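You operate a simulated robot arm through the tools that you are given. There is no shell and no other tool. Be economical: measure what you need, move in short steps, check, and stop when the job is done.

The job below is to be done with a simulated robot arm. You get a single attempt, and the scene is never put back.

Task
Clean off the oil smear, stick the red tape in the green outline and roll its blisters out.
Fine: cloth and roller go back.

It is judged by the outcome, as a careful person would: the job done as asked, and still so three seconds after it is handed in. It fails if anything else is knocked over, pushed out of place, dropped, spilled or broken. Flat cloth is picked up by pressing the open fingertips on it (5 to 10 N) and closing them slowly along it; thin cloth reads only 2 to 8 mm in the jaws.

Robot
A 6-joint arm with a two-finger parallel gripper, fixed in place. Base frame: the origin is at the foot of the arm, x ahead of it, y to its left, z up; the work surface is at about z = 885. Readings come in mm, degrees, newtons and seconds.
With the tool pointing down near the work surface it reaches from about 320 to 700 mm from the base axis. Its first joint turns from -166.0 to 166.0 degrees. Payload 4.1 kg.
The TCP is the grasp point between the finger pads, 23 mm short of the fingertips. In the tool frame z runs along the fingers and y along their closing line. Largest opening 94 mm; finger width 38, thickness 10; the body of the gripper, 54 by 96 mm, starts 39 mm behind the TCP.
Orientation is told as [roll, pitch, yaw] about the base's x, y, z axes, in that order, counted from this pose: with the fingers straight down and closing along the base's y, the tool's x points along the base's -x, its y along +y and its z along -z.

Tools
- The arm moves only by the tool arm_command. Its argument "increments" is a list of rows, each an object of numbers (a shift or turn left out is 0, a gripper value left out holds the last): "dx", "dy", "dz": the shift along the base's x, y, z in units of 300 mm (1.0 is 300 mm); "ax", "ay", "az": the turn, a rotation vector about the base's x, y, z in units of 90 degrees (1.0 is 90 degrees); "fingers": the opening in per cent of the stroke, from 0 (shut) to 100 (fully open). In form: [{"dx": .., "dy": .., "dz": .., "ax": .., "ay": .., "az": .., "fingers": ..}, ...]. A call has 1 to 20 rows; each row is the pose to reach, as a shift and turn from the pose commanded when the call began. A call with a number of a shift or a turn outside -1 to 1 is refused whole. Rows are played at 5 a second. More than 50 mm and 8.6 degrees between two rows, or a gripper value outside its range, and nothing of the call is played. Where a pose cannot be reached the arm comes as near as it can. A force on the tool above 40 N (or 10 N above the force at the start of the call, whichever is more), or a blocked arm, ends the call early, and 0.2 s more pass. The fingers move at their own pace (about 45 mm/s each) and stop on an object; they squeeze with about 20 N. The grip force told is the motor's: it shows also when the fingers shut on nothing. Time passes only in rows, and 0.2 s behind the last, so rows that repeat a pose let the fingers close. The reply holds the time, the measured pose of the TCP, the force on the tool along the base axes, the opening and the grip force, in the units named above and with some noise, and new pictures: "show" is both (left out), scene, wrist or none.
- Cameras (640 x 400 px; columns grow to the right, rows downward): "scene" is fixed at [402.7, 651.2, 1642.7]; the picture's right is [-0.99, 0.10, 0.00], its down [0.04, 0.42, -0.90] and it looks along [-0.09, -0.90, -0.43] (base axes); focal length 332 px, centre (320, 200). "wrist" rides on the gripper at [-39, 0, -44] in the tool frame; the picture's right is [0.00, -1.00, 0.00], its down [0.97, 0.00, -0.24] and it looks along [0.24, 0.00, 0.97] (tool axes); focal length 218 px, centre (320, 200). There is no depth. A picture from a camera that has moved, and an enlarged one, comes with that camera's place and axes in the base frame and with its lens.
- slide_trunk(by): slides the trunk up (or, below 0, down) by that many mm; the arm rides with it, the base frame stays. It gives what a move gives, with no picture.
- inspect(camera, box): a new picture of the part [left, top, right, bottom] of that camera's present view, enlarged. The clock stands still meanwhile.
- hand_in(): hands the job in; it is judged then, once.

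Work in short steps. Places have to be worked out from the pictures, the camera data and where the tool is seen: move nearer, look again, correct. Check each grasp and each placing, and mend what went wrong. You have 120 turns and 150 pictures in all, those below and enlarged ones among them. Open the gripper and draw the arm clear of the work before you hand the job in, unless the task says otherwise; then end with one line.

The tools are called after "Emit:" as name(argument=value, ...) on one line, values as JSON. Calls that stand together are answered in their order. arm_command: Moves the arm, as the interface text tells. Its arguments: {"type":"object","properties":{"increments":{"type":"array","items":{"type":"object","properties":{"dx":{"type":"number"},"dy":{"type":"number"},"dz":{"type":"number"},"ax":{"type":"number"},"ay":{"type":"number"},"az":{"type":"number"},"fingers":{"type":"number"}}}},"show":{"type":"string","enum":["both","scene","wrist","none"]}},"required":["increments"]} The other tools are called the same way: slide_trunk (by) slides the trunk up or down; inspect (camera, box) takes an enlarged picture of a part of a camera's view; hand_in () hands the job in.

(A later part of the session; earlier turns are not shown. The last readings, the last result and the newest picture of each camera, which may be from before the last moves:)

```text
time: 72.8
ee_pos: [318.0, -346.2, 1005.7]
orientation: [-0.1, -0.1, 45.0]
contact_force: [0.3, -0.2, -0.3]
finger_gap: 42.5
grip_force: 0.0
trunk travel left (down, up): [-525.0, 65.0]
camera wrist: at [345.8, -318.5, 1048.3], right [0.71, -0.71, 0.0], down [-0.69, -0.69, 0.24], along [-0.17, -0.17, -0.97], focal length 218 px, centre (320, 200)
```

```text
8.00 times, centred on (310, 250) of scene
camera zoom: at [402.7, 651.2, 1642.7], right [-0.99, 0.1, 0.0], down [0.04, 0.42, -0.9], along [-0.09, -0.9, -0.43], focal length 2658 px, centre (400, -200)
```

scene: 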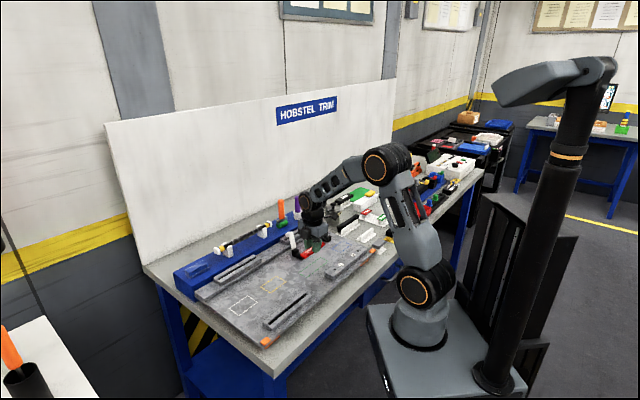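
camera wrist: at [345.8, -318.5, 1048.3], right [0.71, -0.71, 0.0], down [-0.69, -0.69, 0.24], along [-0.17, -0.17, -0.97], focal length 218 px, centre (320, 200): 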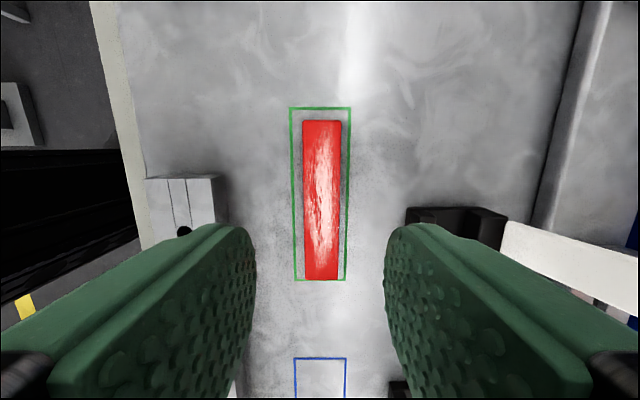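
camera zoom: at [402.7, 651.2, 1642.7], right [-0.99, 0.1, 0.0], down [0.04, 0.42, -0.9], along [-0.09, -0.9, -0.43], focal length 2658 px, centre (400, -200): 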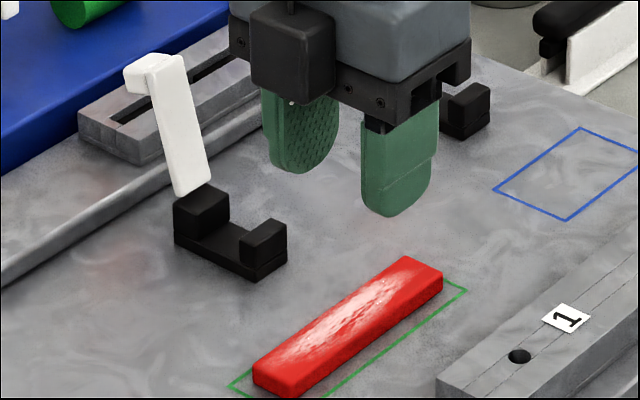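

Tape sits inside the outline with 7–9 mm end margins. Now the roller: rise, turn the tool back, and tilt outward.

Emit:
arm_command(increments=[{"dz": 0.15}, {"dz": 0.3}, {"dz": 0.45}, {"dz": 0.45, "az": -0.09}, {"dz": 0.45, "az": -0.18}, {"dz": 0.45, "az": -0.27}, {"dz": 0.45, "az": -0.36}, {"dz": 0.45, "az": -0.45}, {"dz": 0.45, "az": -0.54}, {"dz": 0.45, "az": -0.63}, {"dz": 0.45, "az": -0.72}, {"dz": 0.45, "az": -0.81}, {"dz": 0.45, "az": -0.9}, {"dz": 0.45, "az": -0.95}, {"dz": 0.45, "az": -1.0}], show="none")

Emit:
arm_command(increments=[{"ax": -0.06, "ay": -0.06, "dx": -0.03, "dy": -0.06}, {"ax": -0.12, "ay": -0.12, "dx": -0.06, "dy": -0.12}, {"ax": -0.18, "ay": -0.18, "dx": -0.06, "dy": -0.2}, {"ax": -0.24, "ay": -0.24, "dx": -0.06, "dy": -0.28}, {"ax": -0.3, "ay": -0.3, "dx": -0.06, "dy": -0.34}], show="wrist")

```text
time: 76.0
ee_pos: [317.7, -347.2, 1140.0]
orientation: [-0.1, -0.1, -45.2]
contact_force: [-0.8, 0.7, 0.7]
finger_gap: 42.2
grip_force: 0.1
trunk travel left (down, up): [-525.0, 65.0]
```

```text
time: 77.2
ee_pos: [300.7, -450.7, 1138.1]
orientation: [-0.2, -38.3, -45.0]
contact_force: [-0.4, 0.7, 0.0]
finger_gap: 41.7
grip_force: 0.0
trunk travel left (down, up): [-525.0, 65.0]
camera wrist: at [303.6, -451.8, 1195.7], right [-0.71, -0.71, 0.0], down [-0.64, 0.64, -0.41], along [0.29, -0.29, -0.91], focal length 218 px, centre (320, 200)
```

wrist: 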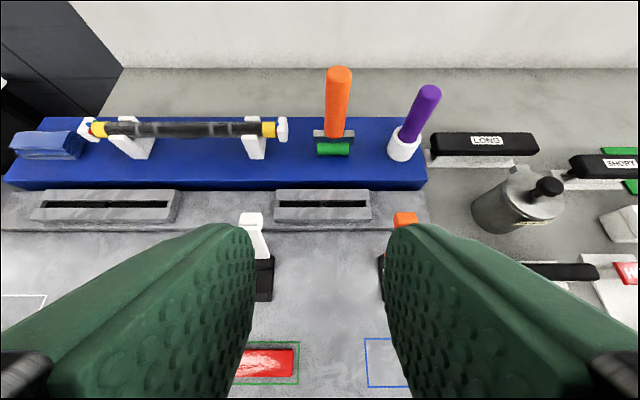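

Emit:
inspect(camera="wrist", box=[260, 50, 460, 175])

```text
3.20 times, centred on (360, 112) of wrist
camera zoom: at [303.6, -451.8, 1195.7], right [-0.71, -0.71, 0.0], down [-0.64, 0.64, -0.41], along [0.29, -0.29, -0.91], focal length 698 px, centre (192, 480)
```

zoom: 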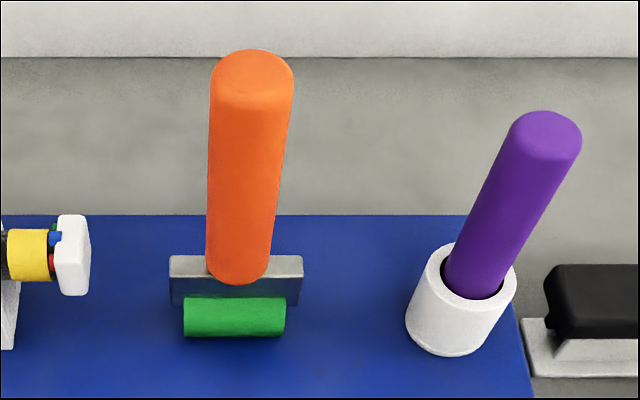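

Roller handle is upright at s≈−123, n≈731 (≈(430,−604)), top z≈1054, Ø25; drum z≈940. Move to a pre-grasp in front of it.

Emit:
arm_command(increments=[{"dx": 0.07, "dy": -0.09, "dz": -0.03, "fingers": 70}, {"dx": 0.14, "dy": -0.18, "dz": -0.08}, {"dx": 0.2, "dy": -0.26, "dz": -0.16}, {"dx": 0.264, "dy": -0.344, "dz": -0.24}], show="wrist")

```text
time: 78.2
ee_pos: [377.8, -556.5, 1065.4]
orientation: [-0.1, -38.3, -45.0]
contact_force: [-0.2, -0.1, -0.1]
finger_gap: 65.7
grip_force: 0.2
trunk travel left (down, up): [-525.0, 65.0]
camera wrist: at [381.7, -557.7, 1123.3], right [-0.71, -0.71, 0.0], down [-0.64, 0.64, -0.41], along [0.29, -0.29, -0.91], focal length 218 px, centre (320, 200)
```

wrist: 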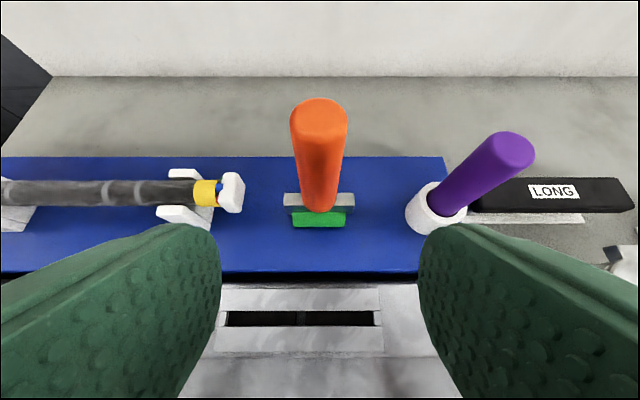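

Centred on the handle. Advance outward and down around it.

Emit:
arm_command(increments=[{"dx": 0.03, "dy": -0.03, "dz": -0.09}, {"dx": 0.08, "dy": -0.08, "dz": -0.15}, {"dx": 0.13, "dy": -0.13, "dz": -0.178}, {"dx": 0.166, "dy": -0.166, "dz": -0.178}, {"dx": 0.166, "dy": -0.166, "dz": -0.178}], show="both")

```text
time: 79.4
ee_pos: [429.8, -600.8, 1011.4]
orientation: [-0.1, -38.3, -45.0]
contact_force: [-1.1, 0.8, 0.1]
finger_gap: 65.5
grip_force: 0.1
trunk travel left (down, up): [-525.0, 65.0]
camera wrist: at [431.5, -603.2, 1069.0], right [-0.71, -0.71, 0.0], down [-0.64, 0.65, -0.41], along [0.29, -0.29, -0.91], focal length 218 px, centre (320, 200)
```

scene: 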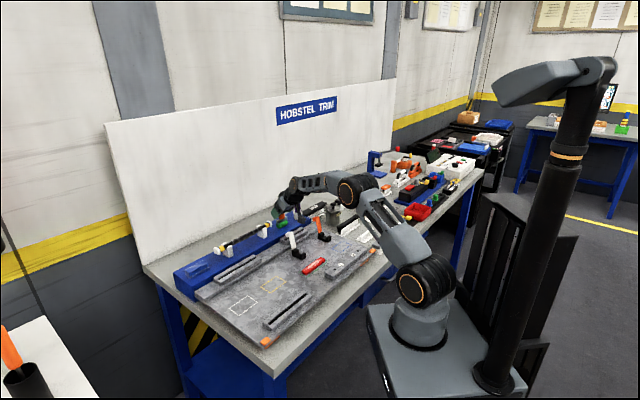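
wrist: 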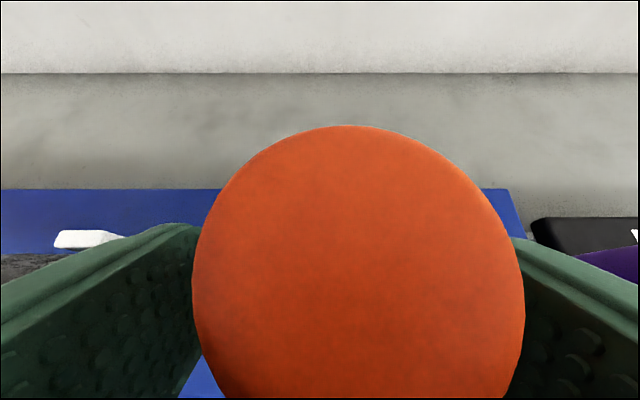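

The handle top is close to the palm; raise 12 mm, shift 2.5 mm along s, then close.

Emit:
arm_command(increments=[{"dz": 0.02, "dx": -0.003, "dy": -0.003}, {"dz": 0.04, "dx": -0.006, "dy": -0.006}, {"dz": 0.04, "dx": -0.006, "dy": -0.006, "fingers": 40}, {"dz": 0.04, "dx": -0.006, "dy": -0.006, "fingers": 30}, {"dz": 0.04, "dx": -0.006, "dy": -0.006, "fingers": 15}, {"dz": 0.04, "dx": -0.006, "dy": -0.006, "fingers": 0}, {"dz": 0.04, "dx": -0.006, "dy": -0.006, "fingers": 0}], show="both")

Emit:
inspect(camera="scene", box=[240, 180, 336, 240])

```text
time: 81.0
ee_pos: [427.0, -604.4, 1025.0]
orientation: [-0.1, -38.3, -45.0]
contact_force: [0.7, 1.6, 1.7]
finger_gap: 25.7
grip_force: 20.7
trunk travel left (down, up): [-525.0, 65.0]
camera wrist: at [429.9, -606.0, 1082.1], right [-0.71, -0.71, 0.0], down [-0.64, 0.64, -0.41], along [0.29, -0.29, -0.91], focal length 218 px, centre (320, 200)
```

scene: 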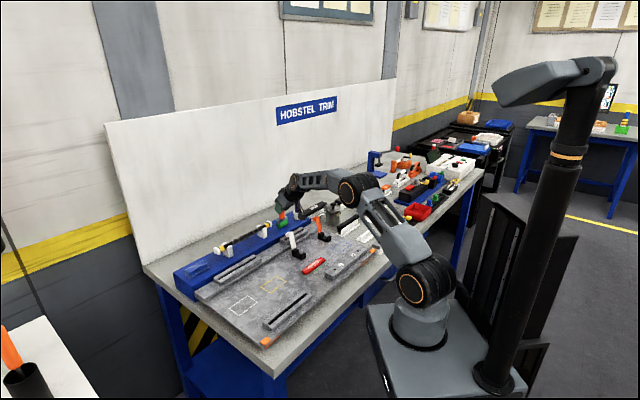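
wrist: 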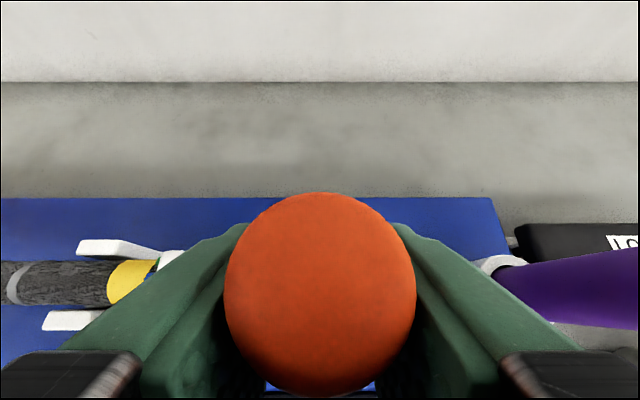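

```text
6.67 times, centred on (288, 210) of scene
camera zoom: at [402.7, 651.2, 1642.7], right [-0.99, 0.1, 0.0], down [0.04, 0.42, -0.9], along [-0.09, -0.9, -0.43], focal length 2215 px, centre (533, 133)
```

zoom: 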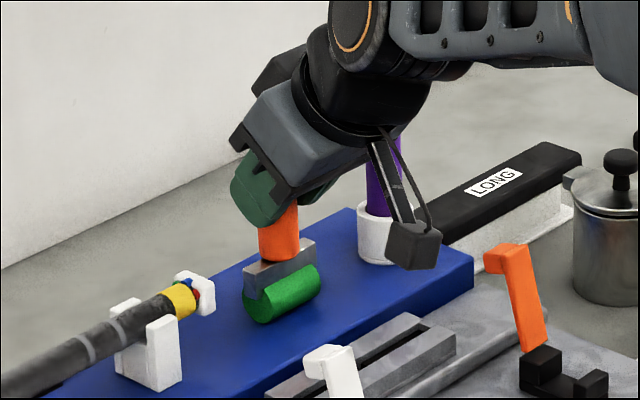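

Handle gripped at 25.7 mm. Lift straight and check.

Emit:
arm_command(increments=[{"dz": 0.03}, {"dz": 0.1}, {"dz": 0.2}, {"dz": 0.3, "dx": -0.03, "dy": 0.03}, {"dz": 0.38, "dx": -0.12, "dy": 0.12}], show="wrist")

Emit:
inspect(camera="scene", box=[240, 165, 352, 235])

```text
time: 82.2
ee_pos: [390.3, -566.8, 1141.7]
orientation: [0.0, -38.2, -45.0]
contact_force: [0.2, 0.0, -2.6]
finger_gap: 25.8
grip_force: 20.3
trunk travel left (down, up): [-525.0, 65.0]
camera wrist: at [393.0, -569.0, 1198.7], right [-0.71, -0.71, 0.0], down [-0.64, 0.64, -0.41], along [0.29, -0.29, -0.91], focal length 218 px, centre (320, 200)
```

wrist: 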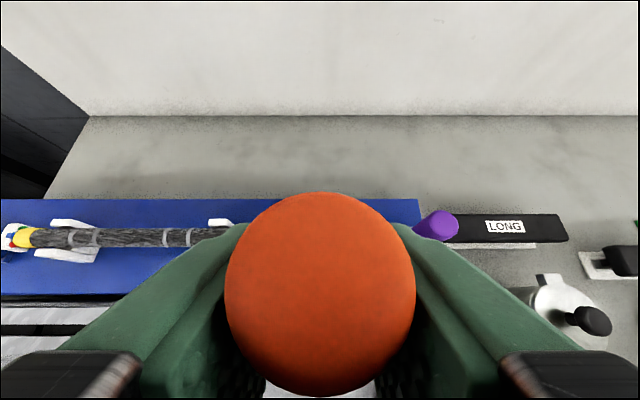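

```text
5.71 times, centred on (296, 200) of scene
camera zoom: at [402.7, 651.2, 1642.7], right [-0.99, 0.1, 0.0], down [0.04, 0.42, -0.9], along [-0.09, -0.9, -0.43], focal length 1899 px, centre (457, 200)
```

zoom: 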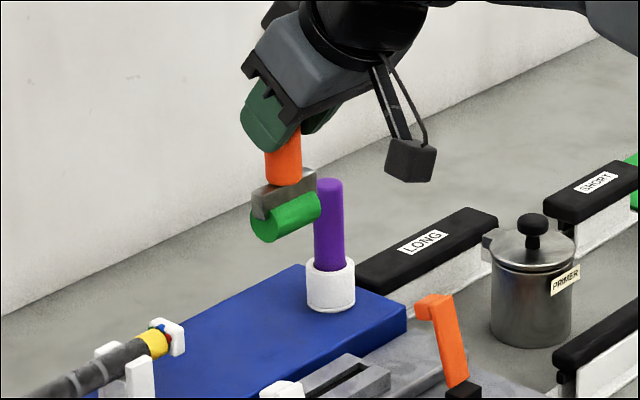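

Roller held upright. Bring it over the tape at height, then yaw 90° so it rolls along the tape's length.

Emit:
arm_command(increments=[{"dx": -0.05, "dy": 0.13}, {"dx": -0.1, "dy": 0.26}, {"dx": -0.14, "dy": 0.39}, {"dx": -0.18, "dy": 0.52}, {"dx": -0.21, "dy": 0.63}, {"dx": -0.24, "dy": 0.733}], show="none")

Emit:
arm_command(increments=[{"az": 0.09}, {"az": 0.18}, {"az": 0.27}, {"az": 0.36}, {"az": 0.45}, {"az": 0.54}, {"az": 0.63}, {"az": 0.72}, {"az": 0.81}, {"az": 0.9}, {"az": 0.95}, {"az": 1.0}], show="both")

```text
time: 83.6
ee_pos: [317.8, -346.6, 1139.5]
orientation: [-0.1, -38.2, -45.0]
contact_force: [0.4, -0.1, -2.6]
finger_gap: 25.5
grip_force: 19.7
trunk travel left (down, up): [-525.0, 65.0]
```

```text
time: 86.2
ee_pos: [318.9, -348.0, 1140.5]
orientation: [-0.1, -38.4, 45.2]
contact_force: [-0.3, 0.1, -3.2]
finger_gap: 25.9
grip_force: 19.6
trunk travel left (down, up): [-525.0, 65.0]
camera wrist: at [321.1, -346.2, 1198.0], right [0.71, -0.71, 0.0], down [-0.64, -0.64, -0.41], along [0.29, 0.29, -0.91], focal length 218 px, centre (320, 200)
```

scene: 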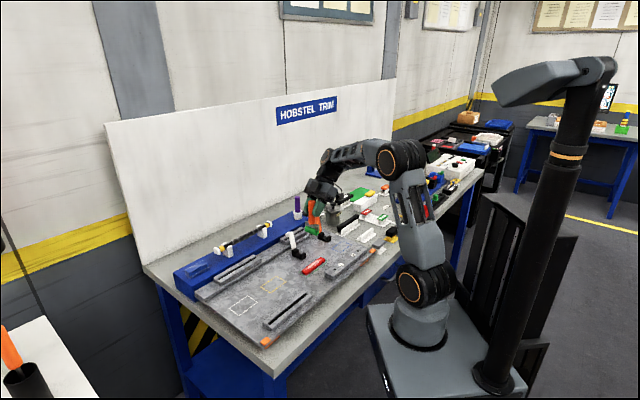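
wrist: 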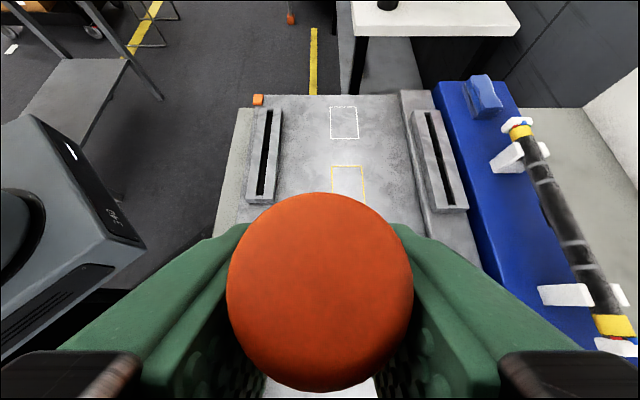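

Lower over the tape's middle to ~20 mm above it and check in the scene view.

Emit:
arm_command(increments=[{"dz": -0.12}, {"dz": -0.24}, {"dz": -0.34}, {"dz": -0.39}], show="none")

Emit:
inspect(camera="scene", box=[264, 205, 376, 275])

```text
time: 87.2
ee_pos: [317.4, -346.2, 1021.4]
orientation: [-0.1, -38.2, 45.0]
contact_force: [-0.6, 0.2, -3.2]
finger_gap: 25.6
grip_force: 19.5
trunk travel left (down, up): [-525.0, 65.0]
```

```text
5.71 times, centred on (320, 240) of scene
camera zoom: at [402.7, 651.2, 1642.7], right [-0.99, 0.1, 0.0], down [0.04, 0.42, -0.9], along [-0.09, -0.9, -0.43], focal length 1899 px, centre (320, -29)
```

zoom: 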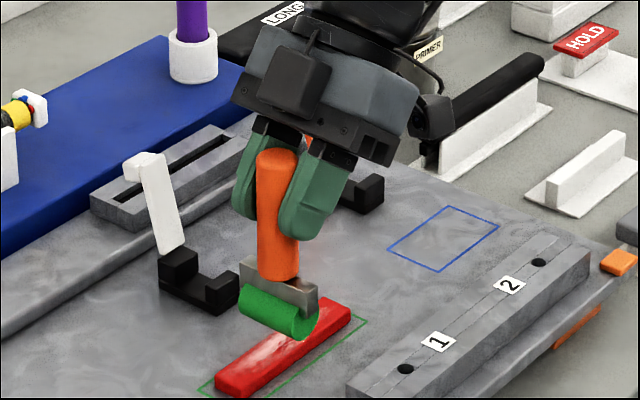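

Aligned with the tape. Lower in small steps to contact at the middle.

Emit:
arm_command(increments=[{"dz": -0.02}, {"dz": -0.04}, {"dz": -0.05}], show="none")

Emit:
arm_command(increments=[{"dz": -0.005}, {"dz": -0.01}], show="none")

Emit:
inspect(camera="scene", box=[264, 205, 376, 275])

```text
time: 88.0
ee_pos: [318.3, -348.5, 1008.6]
orientation: [-0.1, -38.2, 44.9]
contact_force: [0.2, -0.6, -2.0]
finger_gap: 25.7
grip_force: 20.0
trunk travel left (down, up): [-525.0, 65.0]
```

```text
time: 88.6
ee_pos: [317.0, -348.2, 1006.0]
orientation: [-0.2, -38.3, 45.1]
contact_force: [-0.1, 2.0, 9.8]
finger_gap: 25.7
grip_force: 20.4
trunk travel left (down, up): [-525.0, 65.0]
```

```text
5.71 times, centred on (320, 240) of scene
camera zoom: at [402.7, 651.2, 1642.7], right [-0.99, 0.1, 0.0], down [0.04, 0.42, -0.9], along [-0.09, -0.9, -0.43], focal length 1899 px, centre (320, -29)
```

zoom: 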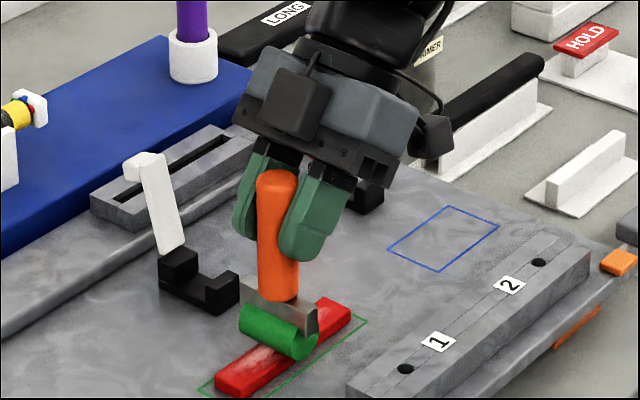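

Contact with ~12 N. Roll toward the +s end by 30 mm and look.

Emit:
arm_command(increments=[{"dx": 0.02, "dy": 0.02}, {"dx": 0.04, "dy": 0.04}, {"dx": 0.06, "dy": 0.06}, {"dx": 0.0707, "dy": 0.0707}], show="none")

Emit:
inspect(camera="scene", box=[272, 235, 352, 285])

```text
time: 89.6
ee_pos: [338.7, -329.1, 1005.1]
orientation: [-0.2, -38.2, 45.0]
contact_force: [-2.8, -4.7, 7.5]
finger_gap: 26.0
grip_force: 19.6
trunk travel left (down, up): [-525.0, 65.0]
```

```text
8.00 times, centred on (312, 260) of scene
camera zoom: at [402.7, 651.2, 1642.7], right [-0.99, 0.1, 0.0], down [0.04, 0.42, -0.9], along [-0.09, -0.9, -0.43], focal length 2658 px, centre (384, -280)
```

zoom: 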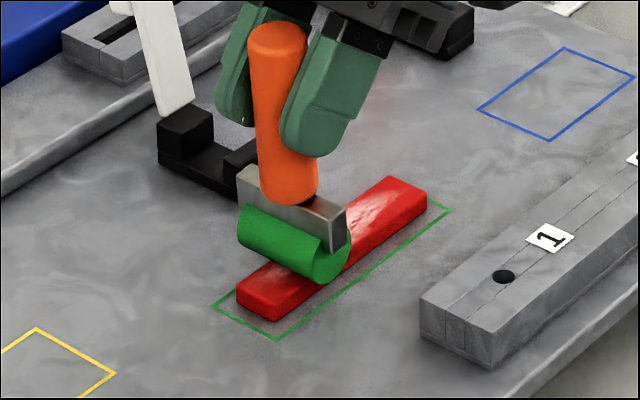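

Rolling is working; the tape stays put. Continue to the +s end, then all the way to the −s end.

Emit:
arm_command(increments=[{"dx": 0.02, "dy": 0.02}, {"dx": 0.04, "dy": 0.04}, {"dx": 0.055, "dy": 0.055}, {"dx": 0.035, "dy": 0.035}, {"dx": 0.01, "dy": 0.01}, {"dx": -0.015, "dy": -0.015}, {"dx": -0.04, "dy": -0.04}, {"dx": -0.065, "dy": -0.065}, {"dx": -0.09, "dy": -0.09}, {"dx": -0.115, "dy": -0.115}, {"dx": -0.14, "dy": -0.14}], show="none")

Emit:
inspect(camera="scene", box=[272, 235, 352, 285])

```text
time: 92.0
ee_pos: [298.5, -367.2, 1005.1]
orientation: [-0.2, -38.2, 45.0]
contact_force: [-0.9, -0.1, -2.2]
finger_gap: 25.5
grip_force: 19.8
trunk travel left (down, up): [-525.0, 65.0]
```

```text
8.00 times, centred on (312, 260) of scene
camera zoom: at [402.7, 651.2, 1642.7], right [-0.99, 0.1, 0.0], down [0.04, 0.42, -0.9], along [-0.09, -0.9, -0.43], focal length 2658 px, centre (384, -280)
```

zoom: 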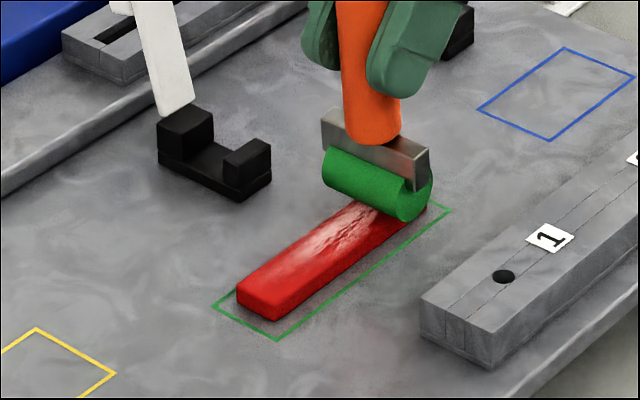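

The +s half is smooth, but contact was lost toward this end. Lower until pressing again.

Emit:
arm_command(increments=[{"dz": -0.004}, {"dz": -0.007}], show="none")

Emit:
arm_command(increments=[{"dz": -0.003}, {"dz": -0.004}], show="none")

```text
time: 92.6
ee_pos: [297.9, -369.5, 1004.8]
orientation: [-0.2, -38.2, 45.0]
contact_force: [1.0, -0.8, 2.8]
finger_gap: 25.4
grip_force: 19.7
trunk travel left (down, up): [-525.0, 65.0]
```

```text
time: 93.2
ee_pos: [296.1, -368.8, 1003.6]
orientation: [-0.3, -38.2, 45.1]
contact_force: [-0.6, 0.4, 17.5]
finger_gap: 25.5
grip_force: 20.4
trunk travel left (down, up): [-525.0, 65.0]
```

Now ~17–20 N. Roll to the −s end and back over the middle.

Emit:
arm_command(increments=[{"dx": -0.015, "dy": -0.015}, {"dx": -0.028, "dy": -0.028}, {"dx": -0.01, "dy": -0.01}, {"dx": 0.012, "dy": 0.012}, {"dx": 0.034, "dy": 0.034}, {"dx": 0.056, "dy": 0.056}, {"dx": 0.078, "dy": 0.078}], show="none")

Emit:
inspect(camera="scene", box=[272, 235, 352, 285])

```text
time: 94.8
ee_pos: [322.2, -345.4, 1001.0]
orientation: [-0.1, -38.2, 44.9]
contact_force: [-1.2, -0.3, -0.5]
finger_gap: 25.8
grip_force: 20.0
trunk travel left (down, up): [-525.0, 65.0]
```

```text
8.00 times, centred on (312, 260) of scene
camera zoom: at [402.7, 651.2, 1642.7], right [-0.99, 0.1, 0.0], down [0.04, 0.42, -0.9], along [-0.09, -0.9, -0.43], focal length 2658 px, centre (384, -280)
```

zoom: 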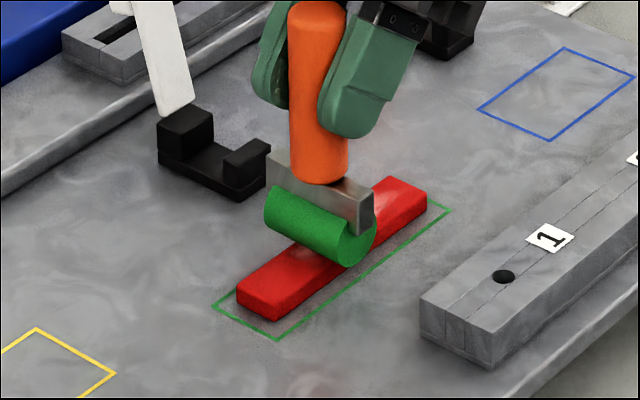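

Most blisters gone; some remain at the −s end. Press again and roll to that end and back.

Emit:
arm_command(increments=[{"dz": -0.004}, {"dz": -0.007}], show="none")

```text
time: 95.4
ee_pos: [321.0, -345.4, 1000.6]
orientation: [-0.3, -38.3, 45.1]
contact_force: [2.2, 3.0, 13.3]
finger_gap: 25.4
grip_force: 20.5
trunk travel left (down, up): [-525.0, 65.0]
```

Emit:
arm_command(increments=[{"dx": -0.02, "dy": -0.02}, {"dx": -0.04, "dy": -0.04, "dz": -0.001}, {"dx": -0.06, "dy": -0.06, "dz": -0.002}, {"dx": -0.08, "dy": -0.08, "dz": -0.003}, {"dx": -0.1, "dy": -0.1, "dz": -0.004}, {"dx": -0.111, "dy": -0.111, "dz": -0.005}], show="none")

Emit:
inspect(camera="scene", box=[272, 235, 352, 285])

```text
time: 96.8
ee_pos: [287.6, -379.7, 998.9]
orientation: [-0.2, -38.2, 45.1]
contact_force: [3.1, 0.8, 5.4]
finger_gap: 25.7
grip_force: 19.8
trunk travel left (down, up): [-525.0, 65.0]
```

```text
8.00 times, centred on (312, 260) of scene
camera zoom: at [402.7, 651.2, 1642.7], right [-0.99, 0.1, 0.0], down [0.04, 0.42, -0.9], along [-0.09, -0.9, -0.43], focal length 2658 px, centre (384, -280)
```

zoom: 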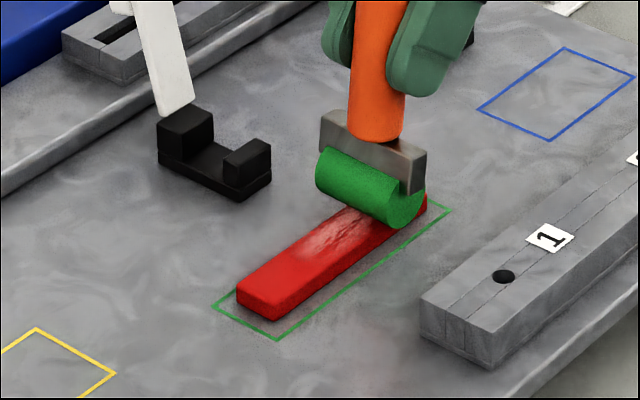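

Blisters remain between the middle and the −s end. Press harder here, then roll back +s in short strokes with force checks.

Emit:
arm_command(increments=[{"dz": -0.003}, {"dz": -0.005}, {"dx": 0.015, "dy": 0.015, "dz": -0.006}, {"dx": 0.03, "dy": 0.03, "dz": -0.007}], show="none")

Emit:
arm_command(increments=[{"dx": 0.015, "dy": 0.015, "dz": -0.002}, {"dx": 0.03, "dy": 0.03, "dz": -0.003}, {"dx": 0.045, "dy": 0.045, "dz": -0.004}], show="none")

Emit:
inspect(camera="scene", box=[272, 235, 352, 285])

```text
time: 97.8
ee_pos: [296.3, -371.3, 996.2]
orientation: [-0.2, -38.2, 44.9]
contact_force: [-2.9, -5.4, 5.0]
finger_gap: 25.6
grip_force: 20.2
trunk travel left (down, up): [-525.0, 65.0]
```

```text
time: 98.6
ee_pos: [310.5, -356.6, 995.8]
orientation: [-0.1, -38.4, 45.0]
contact_force: [-4.9, -2.7, 7.6]
finger_gap: 25.9
grip_force: 20.0
trunk travel left (down, up): [-525.0, 65.0]
```

```text
8.00 times, centred on (312, 260) of scene
camera zoom: at [402.7, 651.2, 1642.7], right [-0.99, 0.1, 0.0], down [0.04, 0.42, -0.9], along [-0.09, -0.9, -0.43], focal length 2658 px, centre (384, -280)
```

zoom: 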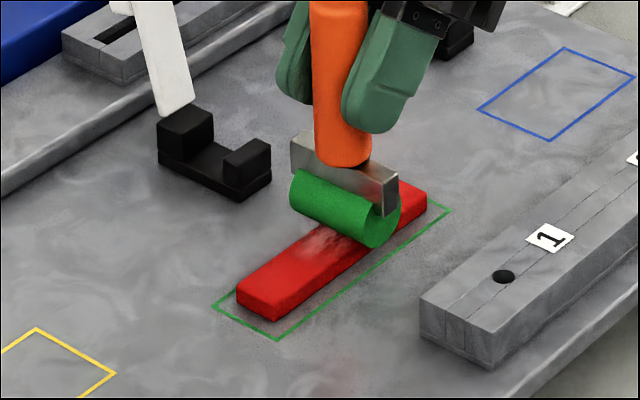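

The −s end is clean now; only a small patch near the middle is left. Continue +s with light pressing.

Emit:
arm_command(increments=[{"dx": 0.015, "dy": 0.015, "dz": -0.003}, {"dx": 0.03, "dy": 0.03, "dz": -0.004}, {"dx": 0.045, "dy": 0.045, "dz": -0.005}, {"dx": 0.06, "dy": 0.06, "dz": -0.006}], show="none")

Emit:
arm_command(increments=[{"dx": 0.015, "dy": 0.015, "dz": -0.003}, {"dx": 0.03, "dy": 0.03, "dz": -0.004}, {"dx": 0.045, "dy": 0.045, "dz": -0.005}], show="none")

Emit:
inspect(camera="scene", box=[272, 235, 352, 285])

```text
time: 99.6
ee_pos: [329.1, -340.7, 993.5]
orientation: [-0.1, -38.3, 44.9]
contact_force: [-3.5, -1.9, 5.5]
finger_gap: 25.8
grip_force: 19.9
trunk travel left (down, up): [-525.0, 65.0]
```

```text
time: 100.4
ee_pos: [340.9, -324.3, 990.8]
orientation: [-0.1, -38.2, 45.1]
contact_force: [-1.7, -2.7, 4.5]
finger_gap: 25.5
grip_force: 20.0
trunk travel left (down, up): [-525.0, 65.0]
```

```text
8.00 times, centred on (312, 260) of scene
camera zoom: at [402.7, 651.2, 1642.7], right [-0.99, 0.1, 0.0], down [0.04, 0.42, -0.9], along [-0.09, -0.9, -0.43], focal length 2658 px, centre (384, -280)
```

zoom: 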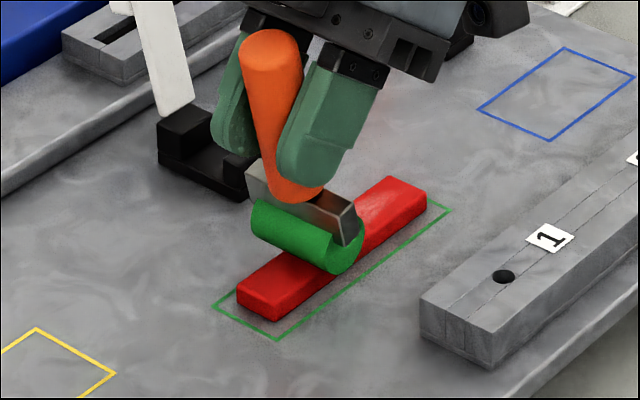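

Emit:
inspect(camera="scene", box=[296, 250, 336, 275])

```text
16.00 times, centred on (316, 262) of scene
camera zoom: at [402.7, 651.2, 1642.7], right [-0.99, 0.1, 0.0], down [0.04, 0.42, -0.9], along [-0.09, -0.9, -0.43], focal length 5317 px, centre (384, -800)
```

zoom: 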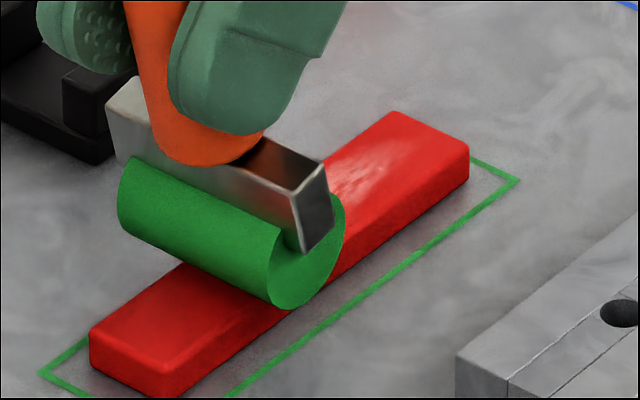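

Faint remains past the drum. Roll back toward −s in checked strokes.

Emit:
arm_command(increments=[{"dx": -0.02, "dy": -0.02}, {"dx": -0.04, "dy": -0.04}, {"dx": -0.06, "dy": -0.06}], show="none")

Emit:
arm_command(increments=[{"dx": -0.02, "dy": -0.02}, {"dx": -0.04, "dy": -0.04}, {"dx": -0.06, "dy": -0.06}], show="none")

Emit:
inspect(camera="scene", box=[280, 235, 344, 275])

```text
time: 101.2
ee_pos: [324.3, -344.5, 993.2]
orientation: [-0.1, -38.3, 45.0]
contact_force: [-0.8, -0.4, -2.6]
finger_gap: 25.4
grip_force: 20.2
trunk travel left (down, up): [-525.0, 65.0]
```

```text
time: 102.0
ee_pos: [305.9, -362.9, 992.7]
orientation: [-0.1, -38.3, 45.0]
contact_force: [-0.3, 0.0, -2.5]
finger_gap: 25.8
grip_force: 19.7
trunk travel left (down, up): [-525.0, 65.0]
```

```text
10.00 times, centred on (312, 255) of scene
camera zoom: at [402.7, 651.2, 1642.7], right [-0.99, 0.1, 0.0], down [0.04, 0.42, -0.9], along [-0.09, -0.9, -0.43], focal length 3323 px, centre (400, -350)
```

zoom: 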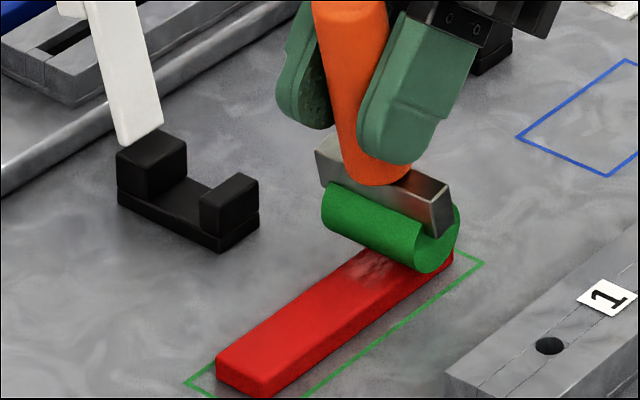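

The handle has pivoted ~12° in the grip. Lift a little and tilt the tool to bring the roller upright again.

Emit:
arm_command(increments=[{"dz": 0.06}, {"dz": 0.07, "ax": 0.05, "ay": -0.05}, {"dz": 0.07, "ax": 0.094, "ay": -0.094}], show="none")

Emit:
inspect(camera="scene", box=[280, 230, 344, 270])

```text
time: 102.8
ee_pos: [306.8, -362.4, 1014.2]
orientation: [-0.1, -50.3, 44.9]
contact_force: [0.0, 0.4, -1.9]
finger_gap: 25.6
grip_force: 20.3
trunk travel left (down, up): [-525.0, 65.0]
```

```text
10.00 times, centred on (312, 250) of scene
camera zoom: at [402.7, 651.2, 1642.7], right [-0.99, 0.1, 0.0], down [0.04, 0.42, -0.9], along [-0.09, -0.9, -0.43], focal length 3323 px, centre (400, -300)
```

zoom: 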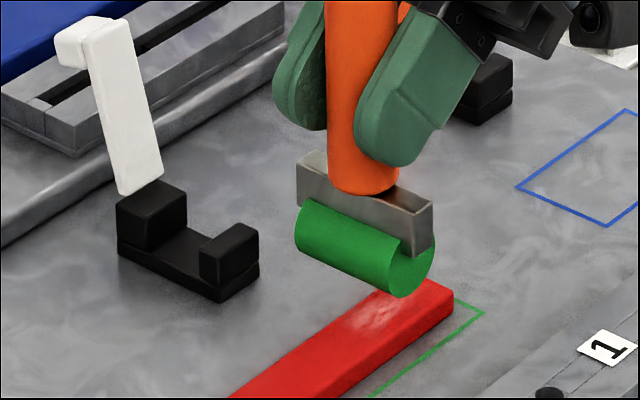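

Upright again; a small residue remains under it. Shift 8 mm −s, lower to contact.

Emit:
arm_command(increments=[{"dx": -0.019, "dy": -0.019, "dz": -0.02}, {"dx": -0.019, "dy": -0.019, "dz": -0.03}], show="none")

Emit:
arm_command(increments=[{"dz": -0.006}, {"dz": -0.012}], show="none")

Emit:
arm_command(increments=[{"dz": -0.005}, {"dz": -0.01}], show="none")

```text
time: 103.4
ee_pos: [298.8, -367.2, 1003.6]
orientation: [-0.1, -50.1, 45.1]
contact_force: [0.2, 0.4, -1.7]
finger_gap: 25.8
grip_force: 20.3
trunk travel left (down, up): [-525.0, 65.0]
```

```text
time: 104.0
ee_pos: [300.8, -367.7, 1000.3]
orientation: [-0.1, -50.2, 44.9]
contact_force: [0.3, 0.0, -3.6]
finger_gap: 25.6
grip_force: 19.8
trunk travel left (down, up): [-525.0, 65.0]
```

```text
time: 104.6
ee_pos: [299.9, -366.4, 997.9]
orientation: [-0.1, -50.2, 44.9]
contact_force: [0.2, -0.3, -2.5]
finger_gap: 25.6
grip_force: 20.2
trunk travel left (down, up): [-525.0, 65.0]
```

Emit:
arm_command(increments=[{"dz": -0.005}, {"dz": -0.01}], show="none")

Emit:
arm_command(increments=[{"dz": -0.004}, {"dz": -0.007}], show="none")

```text
time: 105.2
ee_pos: [299.6, -366.5, 994.2]
orientation: [-0.1, -50.3, 44.9]
contact_force: [-0.8, 0.2, -3.1]
finger_gap: 25.5
grip_force: 19.8
trunk travel left (down, up): [-525.0, 65.0]
```

```text
time: 105.8
ee_pos: [300.6, -367.1, 992.5]
orientation: [-0.1, -50.1, 45.0]
contact_force: [0.5, -1.1, -2.3]
finger_gap: 25.8
grip_force: 19.9
trunk travel left (down, up): [-525.0, 65.0]
```

Emit:
arm_command(increments=[{"dz": -0.004}, {"dz": -0.006}], show="none")

Emit:
inspect(camera="scene", box=[272, 205, 384, 275])

```text
time: 106.4
ee_pos: [301.0, -366.7, 991.7]
orientation: [-0.2, -50.2, 45.0]
contact_force: [-1.0, 2.5, 6.4]
finger_gap: 25.6
grip_force: 19.8
trunk travel left (down, up): [-525.0, 65.0]
```

```text
5.71 times, centred on (328, 240) of scene
camera zoom: at [402.7, 651.2, 1642.7], right [-0.99, 0.1, 0.0], down [0.04, 0.42, -0.9], along [-0.09, -0.9, -0.43], focal length 1899 px, centre (274, -29)
```

zoom: 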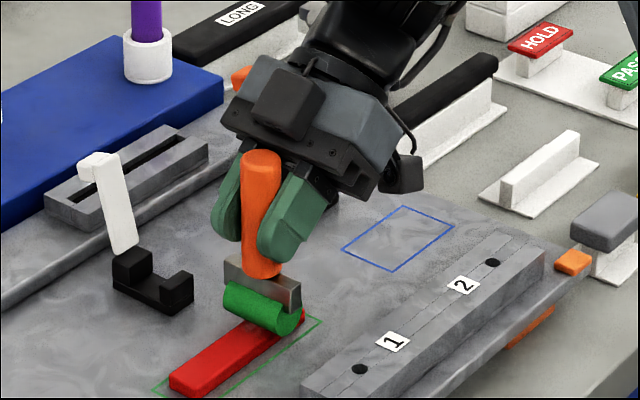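

Contact ~9 N with clearance all round. Roll a short −s stroke then +s across the patch.

Emit:
arm_command(increments=[{"dx": -0.012, "dy": -0.012, "dz": -0.003}, {"dx": -0.024, "dy": -0.024, "dz": -0.004}, {"dx": -0.01, "dy": -0.01, "dz": -0.005}, {"dx": 0.01, "dy": 0.01, "dz": -0.005}, {"dx": 0.03, "dy": 0.03, "dz": -0.006}], show="none")

Emit:
arm_command(increments=[{"dx": 0.015, "dy": 0.015, "dz": -0.002}, {"dx": 0.03, "dy": 0.03, "dz": -0.003}, {"dx": 0.045, "dy": 0.045, "dz": -0.003}], show="none")

Emit:
inspect(camera="scene", box=[280, 235, 344, 275])

```text
time: 107.6
ee_pos: [309.5, -357.1, 988.7]
orientation: [0.0, -50.1, 44.9]
contact_force: [-3.6, -2.5, 5.0]
finger_gap: 25.8
grip_force: 19.7
trunk travel left (down, up): [-525.0, 65.0]
```

```text
time: 108.4
ee_pos: [322.1, -343.9, 988.2]
orientation: [-0.2, -50.1, 45.1]
contact_force: [-2.5, -6.3, 9.7]
finger_gap: 25.9
grip_force: 20.1
trunk travel left (down, up): [-525.0, 65.0]
```

```text
10.00 times, centred on (312, 255) of scene
camera zoom: at [402.7, 651.2, 1642.7], right [-0.99, 0.1, 0.0], down [0.04, 0.42, -0.9], along [-0.09, -0.9, -0.43], focal length 3323 px, centre (400, -350)
```

zoom: 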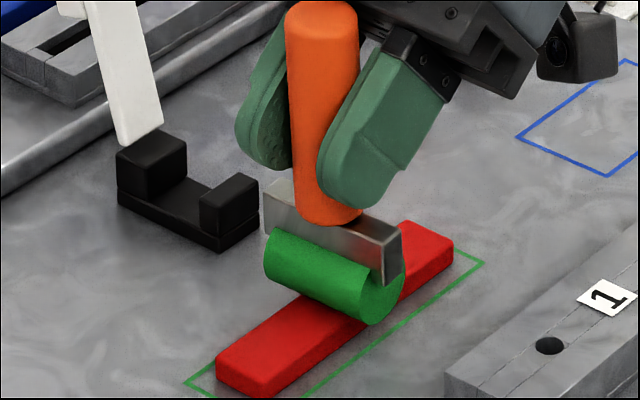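

Clean behind the drum. Roll on 30 mm more, then lift and inspect the whole tape.

Emit:
arm_command(increments=[{"dx": 0.018, "dy": 0.018, "dz": -0.002}, {"dx": 0.036, "dy": 0.036, "dz": -0.002}, {"dx": 0.054, "dy": 0.054, "dz": -0.003}, {"dx": 0.07, "dy": 0.07, "dz": -0.003}, {"dx": 0.07, "dy": 0.07, "dz": 0.06}, {"dx": 0.07, "dy": 0.07, "dz": 0.2}, {"dx": 0.07, "dy": 0.07, "dz": 0.35}, {"dx": 0.07, "dy": 0.07, "dz": 0.5}], show="none")

Emit:
inspect(camera="scene", box=[280, 235, 344, 275])

Emit:
inspect(camera="scene", box=[256, 185, 352, 245])

```text
time: 110.2
ee_pos: [341.3, -324.5, 1139.5]
orientation: [0.0, -50.3, 44.9]
contact_force: [0.1, -0.4, -2.6]
finger_gap: 25.4
grip_force: 20.0
trunk travel left (down, up): [-525.0, 65.0]
```

```text
10.00 times, centred on (312, 255) of scene
camera zoom: at [402.7, 651.2, 1642.7], right [-0.99, 0.1, 0.0], down [0.04, 0.42, -0.9], along [-0.09, -0.9, -0.43], focal length 3323 px, centre (400, -350)
```

zoom: 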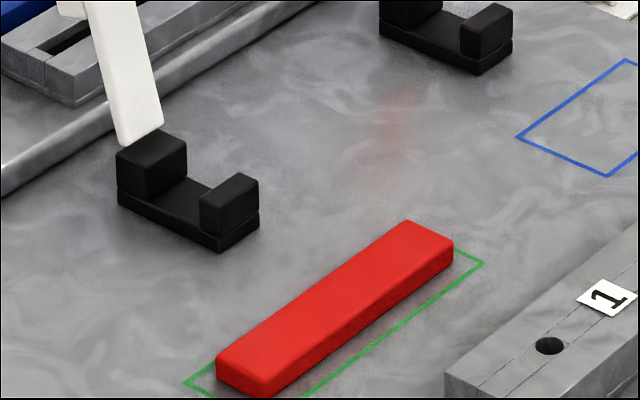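

```text
6.67 times, centred on (304, 215) of scene
camera zoom: at [402.7, 651.2, 1642.7], right [-0.99, 0.1, 0.0], down [0.04, 0.42, -0.9], along [-0.09, -0.9, -0.43], focal length 2215 px, centre (427, 100)
```

zoom: 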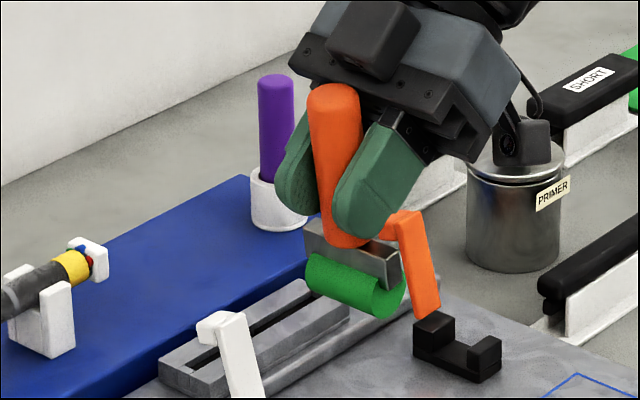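

The tape is now smooth everywhere. The handle leans ~10° in the grip, so I make one more pressed −s pass (from the +s end) to pivot it back upright.

Emit:
arm_command(increments=[{"dx": 0.03, "dy": 0.03, "dz": -0.1}, {"dx": 0.066, "dy": 0.066, "dz": -0.22}, {"dx": 0.066, "dy": 0.066, "dz": -0.35}, {"dx": 0.066, "dy": 0.066, "dz": -0.45}, {"dx": 0.066, "dy": 0.066, "dz": -0.49}], show="none")

Emit:
arm_command(increments=[{"dz": -0.005}, {"dz": -0.01}], show="none")

Emit:
arm_command(increments=[{"dz": -0.004}, {"dz": -0.007}], show="none")

Emit:
inspect(camera="scene", box=[272, 225, 352, 275])

```text
time: 111.4
ee_pos: [364.0, -303.1, 989.9]
orientation: [-0.2, -50.2, 45.0]
contact_force: [-0.4, -0.6, -2.2]
finger_gap: 25.4
grip_force: 20.6
trunk travel left (down, up): [-525.0, 65.0]
```

```text
time: 112.0
ee_pos: [362.1, -303.2, 987.0]
orientation: [-0.1, -50.1, 45.0]
contact_force: [-0.1, 0.2, -2.1]
finger_gap: 25.6
grip_force: 20.4
trunk travel left (down, up): [-525.0, 65.0]
```

```text
time: 112.6
ee_pos: [363.9, -303.1, 985.6]
orientation: [0.0, -50.2, 45.1]
contact_force: [-1.3, -0.2, 0.6]
finger_gap: 25.5
grip_force: 20.2
trunk travel left (down, up): [-525.0, 65.0]
```

```text
8.00 times, centred on (312, 250) of scene
camera zoom: at [402.7, 651.2, 1642.7], right [-0.99, 0.1, 0.0], down [0.04, 0.42, -0.9], along [-0.09, -0.9, -0.43], focal length 2658 px, centre (384, -200)
```

zoom: 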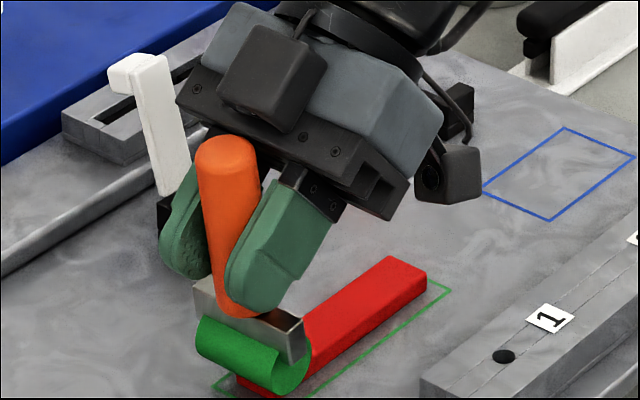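

Contact. Press ~2 mm and stroke −s in short checked pieces.

Emit:
arm_command(increments=[{"dz": -0.004}, {"dx": -0.015, "dy": -0.015, "dz": -0.006}, {"dx": -0.03, "dy": -0.03, "dz": -0.007}, {"dx": -0.045, "dy": -0.045, "dz": -0.007}], show="none")

Emit:
inspect(camera="scene", box=[272, 225, 352, 275])

```text
time: 113.6
ee_pos: [349.5, -316.7, 982.6]
orientation: [-0.1, -50.2, 44.9]
contact_force: [1.9, 2.5, 6.2]
finger_gap: 25.8
grip_force: 19.8
trunk travel left (down, up): [-525.0, 65.0]
```

```text
8.00 times, centred on (312, 250) of scene
camera zoom: at [402.7, 651.2, 1642.7], right [-0.99, 0.1, 0.0], down [0.04, 0.42, -0.9], along [-0.09, -0.9, -0.43], focal length 2658 px, centre (384, -200)
```

zoom: 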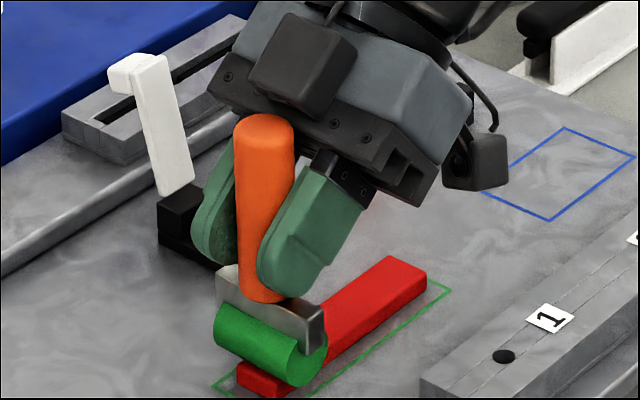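

It is straightening. Continue.

Emit:
arm_command(increments=[{"dx": -0.015, "dy": -0.015, "dz": -0.001}, {"dx": -0.03, "dy": -0.03, "dz": -0.001}, {"dx": -0.045, "dy": -0.045, "dz": -0.001}, {"dx": -0.06, "dy": -0.06, "dz": -0.001}], show="none")

Emit:
inspect(camera="scene", box=[272, 225, 352, 275])

```text
time: 114.6
ee_pos: [332.3, -334.2, 984.6]
orientation: [0.0, -50.1, 45.0]
contact_force: [-0.2, -0.4, -1.5]
finger_gap: 25.6
grip_force: 20.0
trunk travel left (down, up): [-525.0, 65.0]
```

```text
8.00 times, centred on (312, 250) of scene
camera zoom: at [402.7, 651.2, 1642.7], right [-0.99, 0.1, 0.0], down [0.04, 0.42, -0.9], along [-0.09, -0.9, -0.43], focal length 2658 px, centre (384, -200)
```

zoom: 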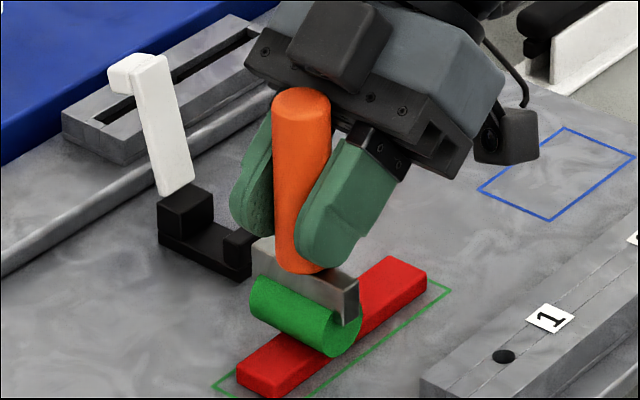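

Nearly vertical at 50° tilt; repeat once more with fresh pressure to pivot ~10° further.

Emit:
arm_command(increments=[{"dz": -0.006}, {"dz": -0.01}, {"dx": -0.015, "dy": -0.015, "dz": -0.012}, {"dx": -0.03, "dy": -0.03, "dz": -0.012}, {"dx": -0.05, "dy": -0.05, "dz": -0.012}], show="none")

Emit:
inspect(camera="scene", box=[272, 225, 352, 275])

```text
time: 115.8
ee_pos: [316.0, -350.5, 980.1]
orientation: [-0.1, -50.2, 44.9]
contact_force: [3.9, 4.5, 10.1]
finger_gap: 25.4
grip_force: 19.5
trunk travel left (down, up): [-525.0, 65.0]
```

```text
8.00 times, centred on (312, 250) of scene
camera zoom: at [402.7, 651.2, 1642.7], right [-0.99, 0.1, 0.0], down [0.04, 0.42, -0.9], along [-0.09, -0.9, -0.43], focal length 2658 px, centre (384, -200)
```

zoom: 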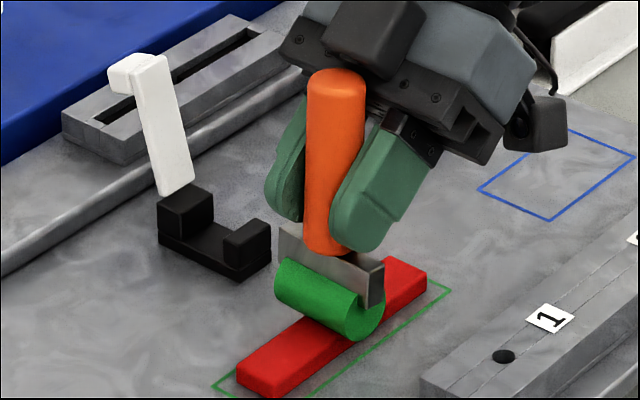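

Emit:
arm_command(increments=[{"dx": -0.015, "dy": -0.015, "dz": -0.001}, {"dx": -0.03, "dy": -0.03, "dz": -0.001}, {"dx": -0.045, "dy": -0.045, "dz": -0.001}], show="none")

Emit:
inspect(camera="scene", box=[272, 225, 352, 275])

```text
time: 116.6
ee_pos: [302.3, -365.3, 981.3]
orientation: [-0.3, -50.1, 45.0]
contact_force: [2.2, 2.2, 6.5]
finger_gap: 25.5
grip_force: 19.7
trunk travel left (down, up): [-525.0, 65.0]
```

```text
8.00 times, centred on (312, 250) of scene
camera zoom: at [402.7, 651.2, 1642.7], right [-0.99, 0.1, 0.0], down [0.04, 0.42, -0.9], along [-0.09, -0.9, -0.43], focal length 2658 px, centre (384, -200)
```

zoom: 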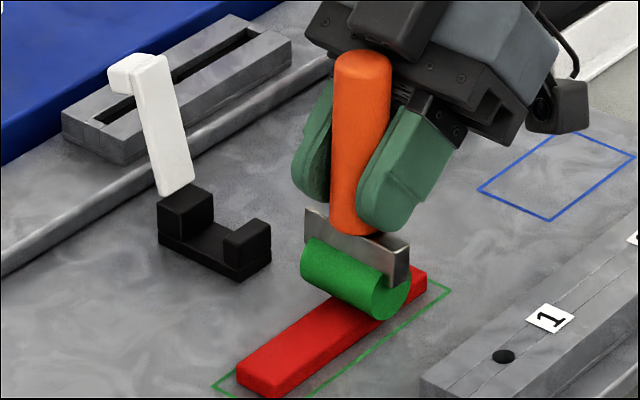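

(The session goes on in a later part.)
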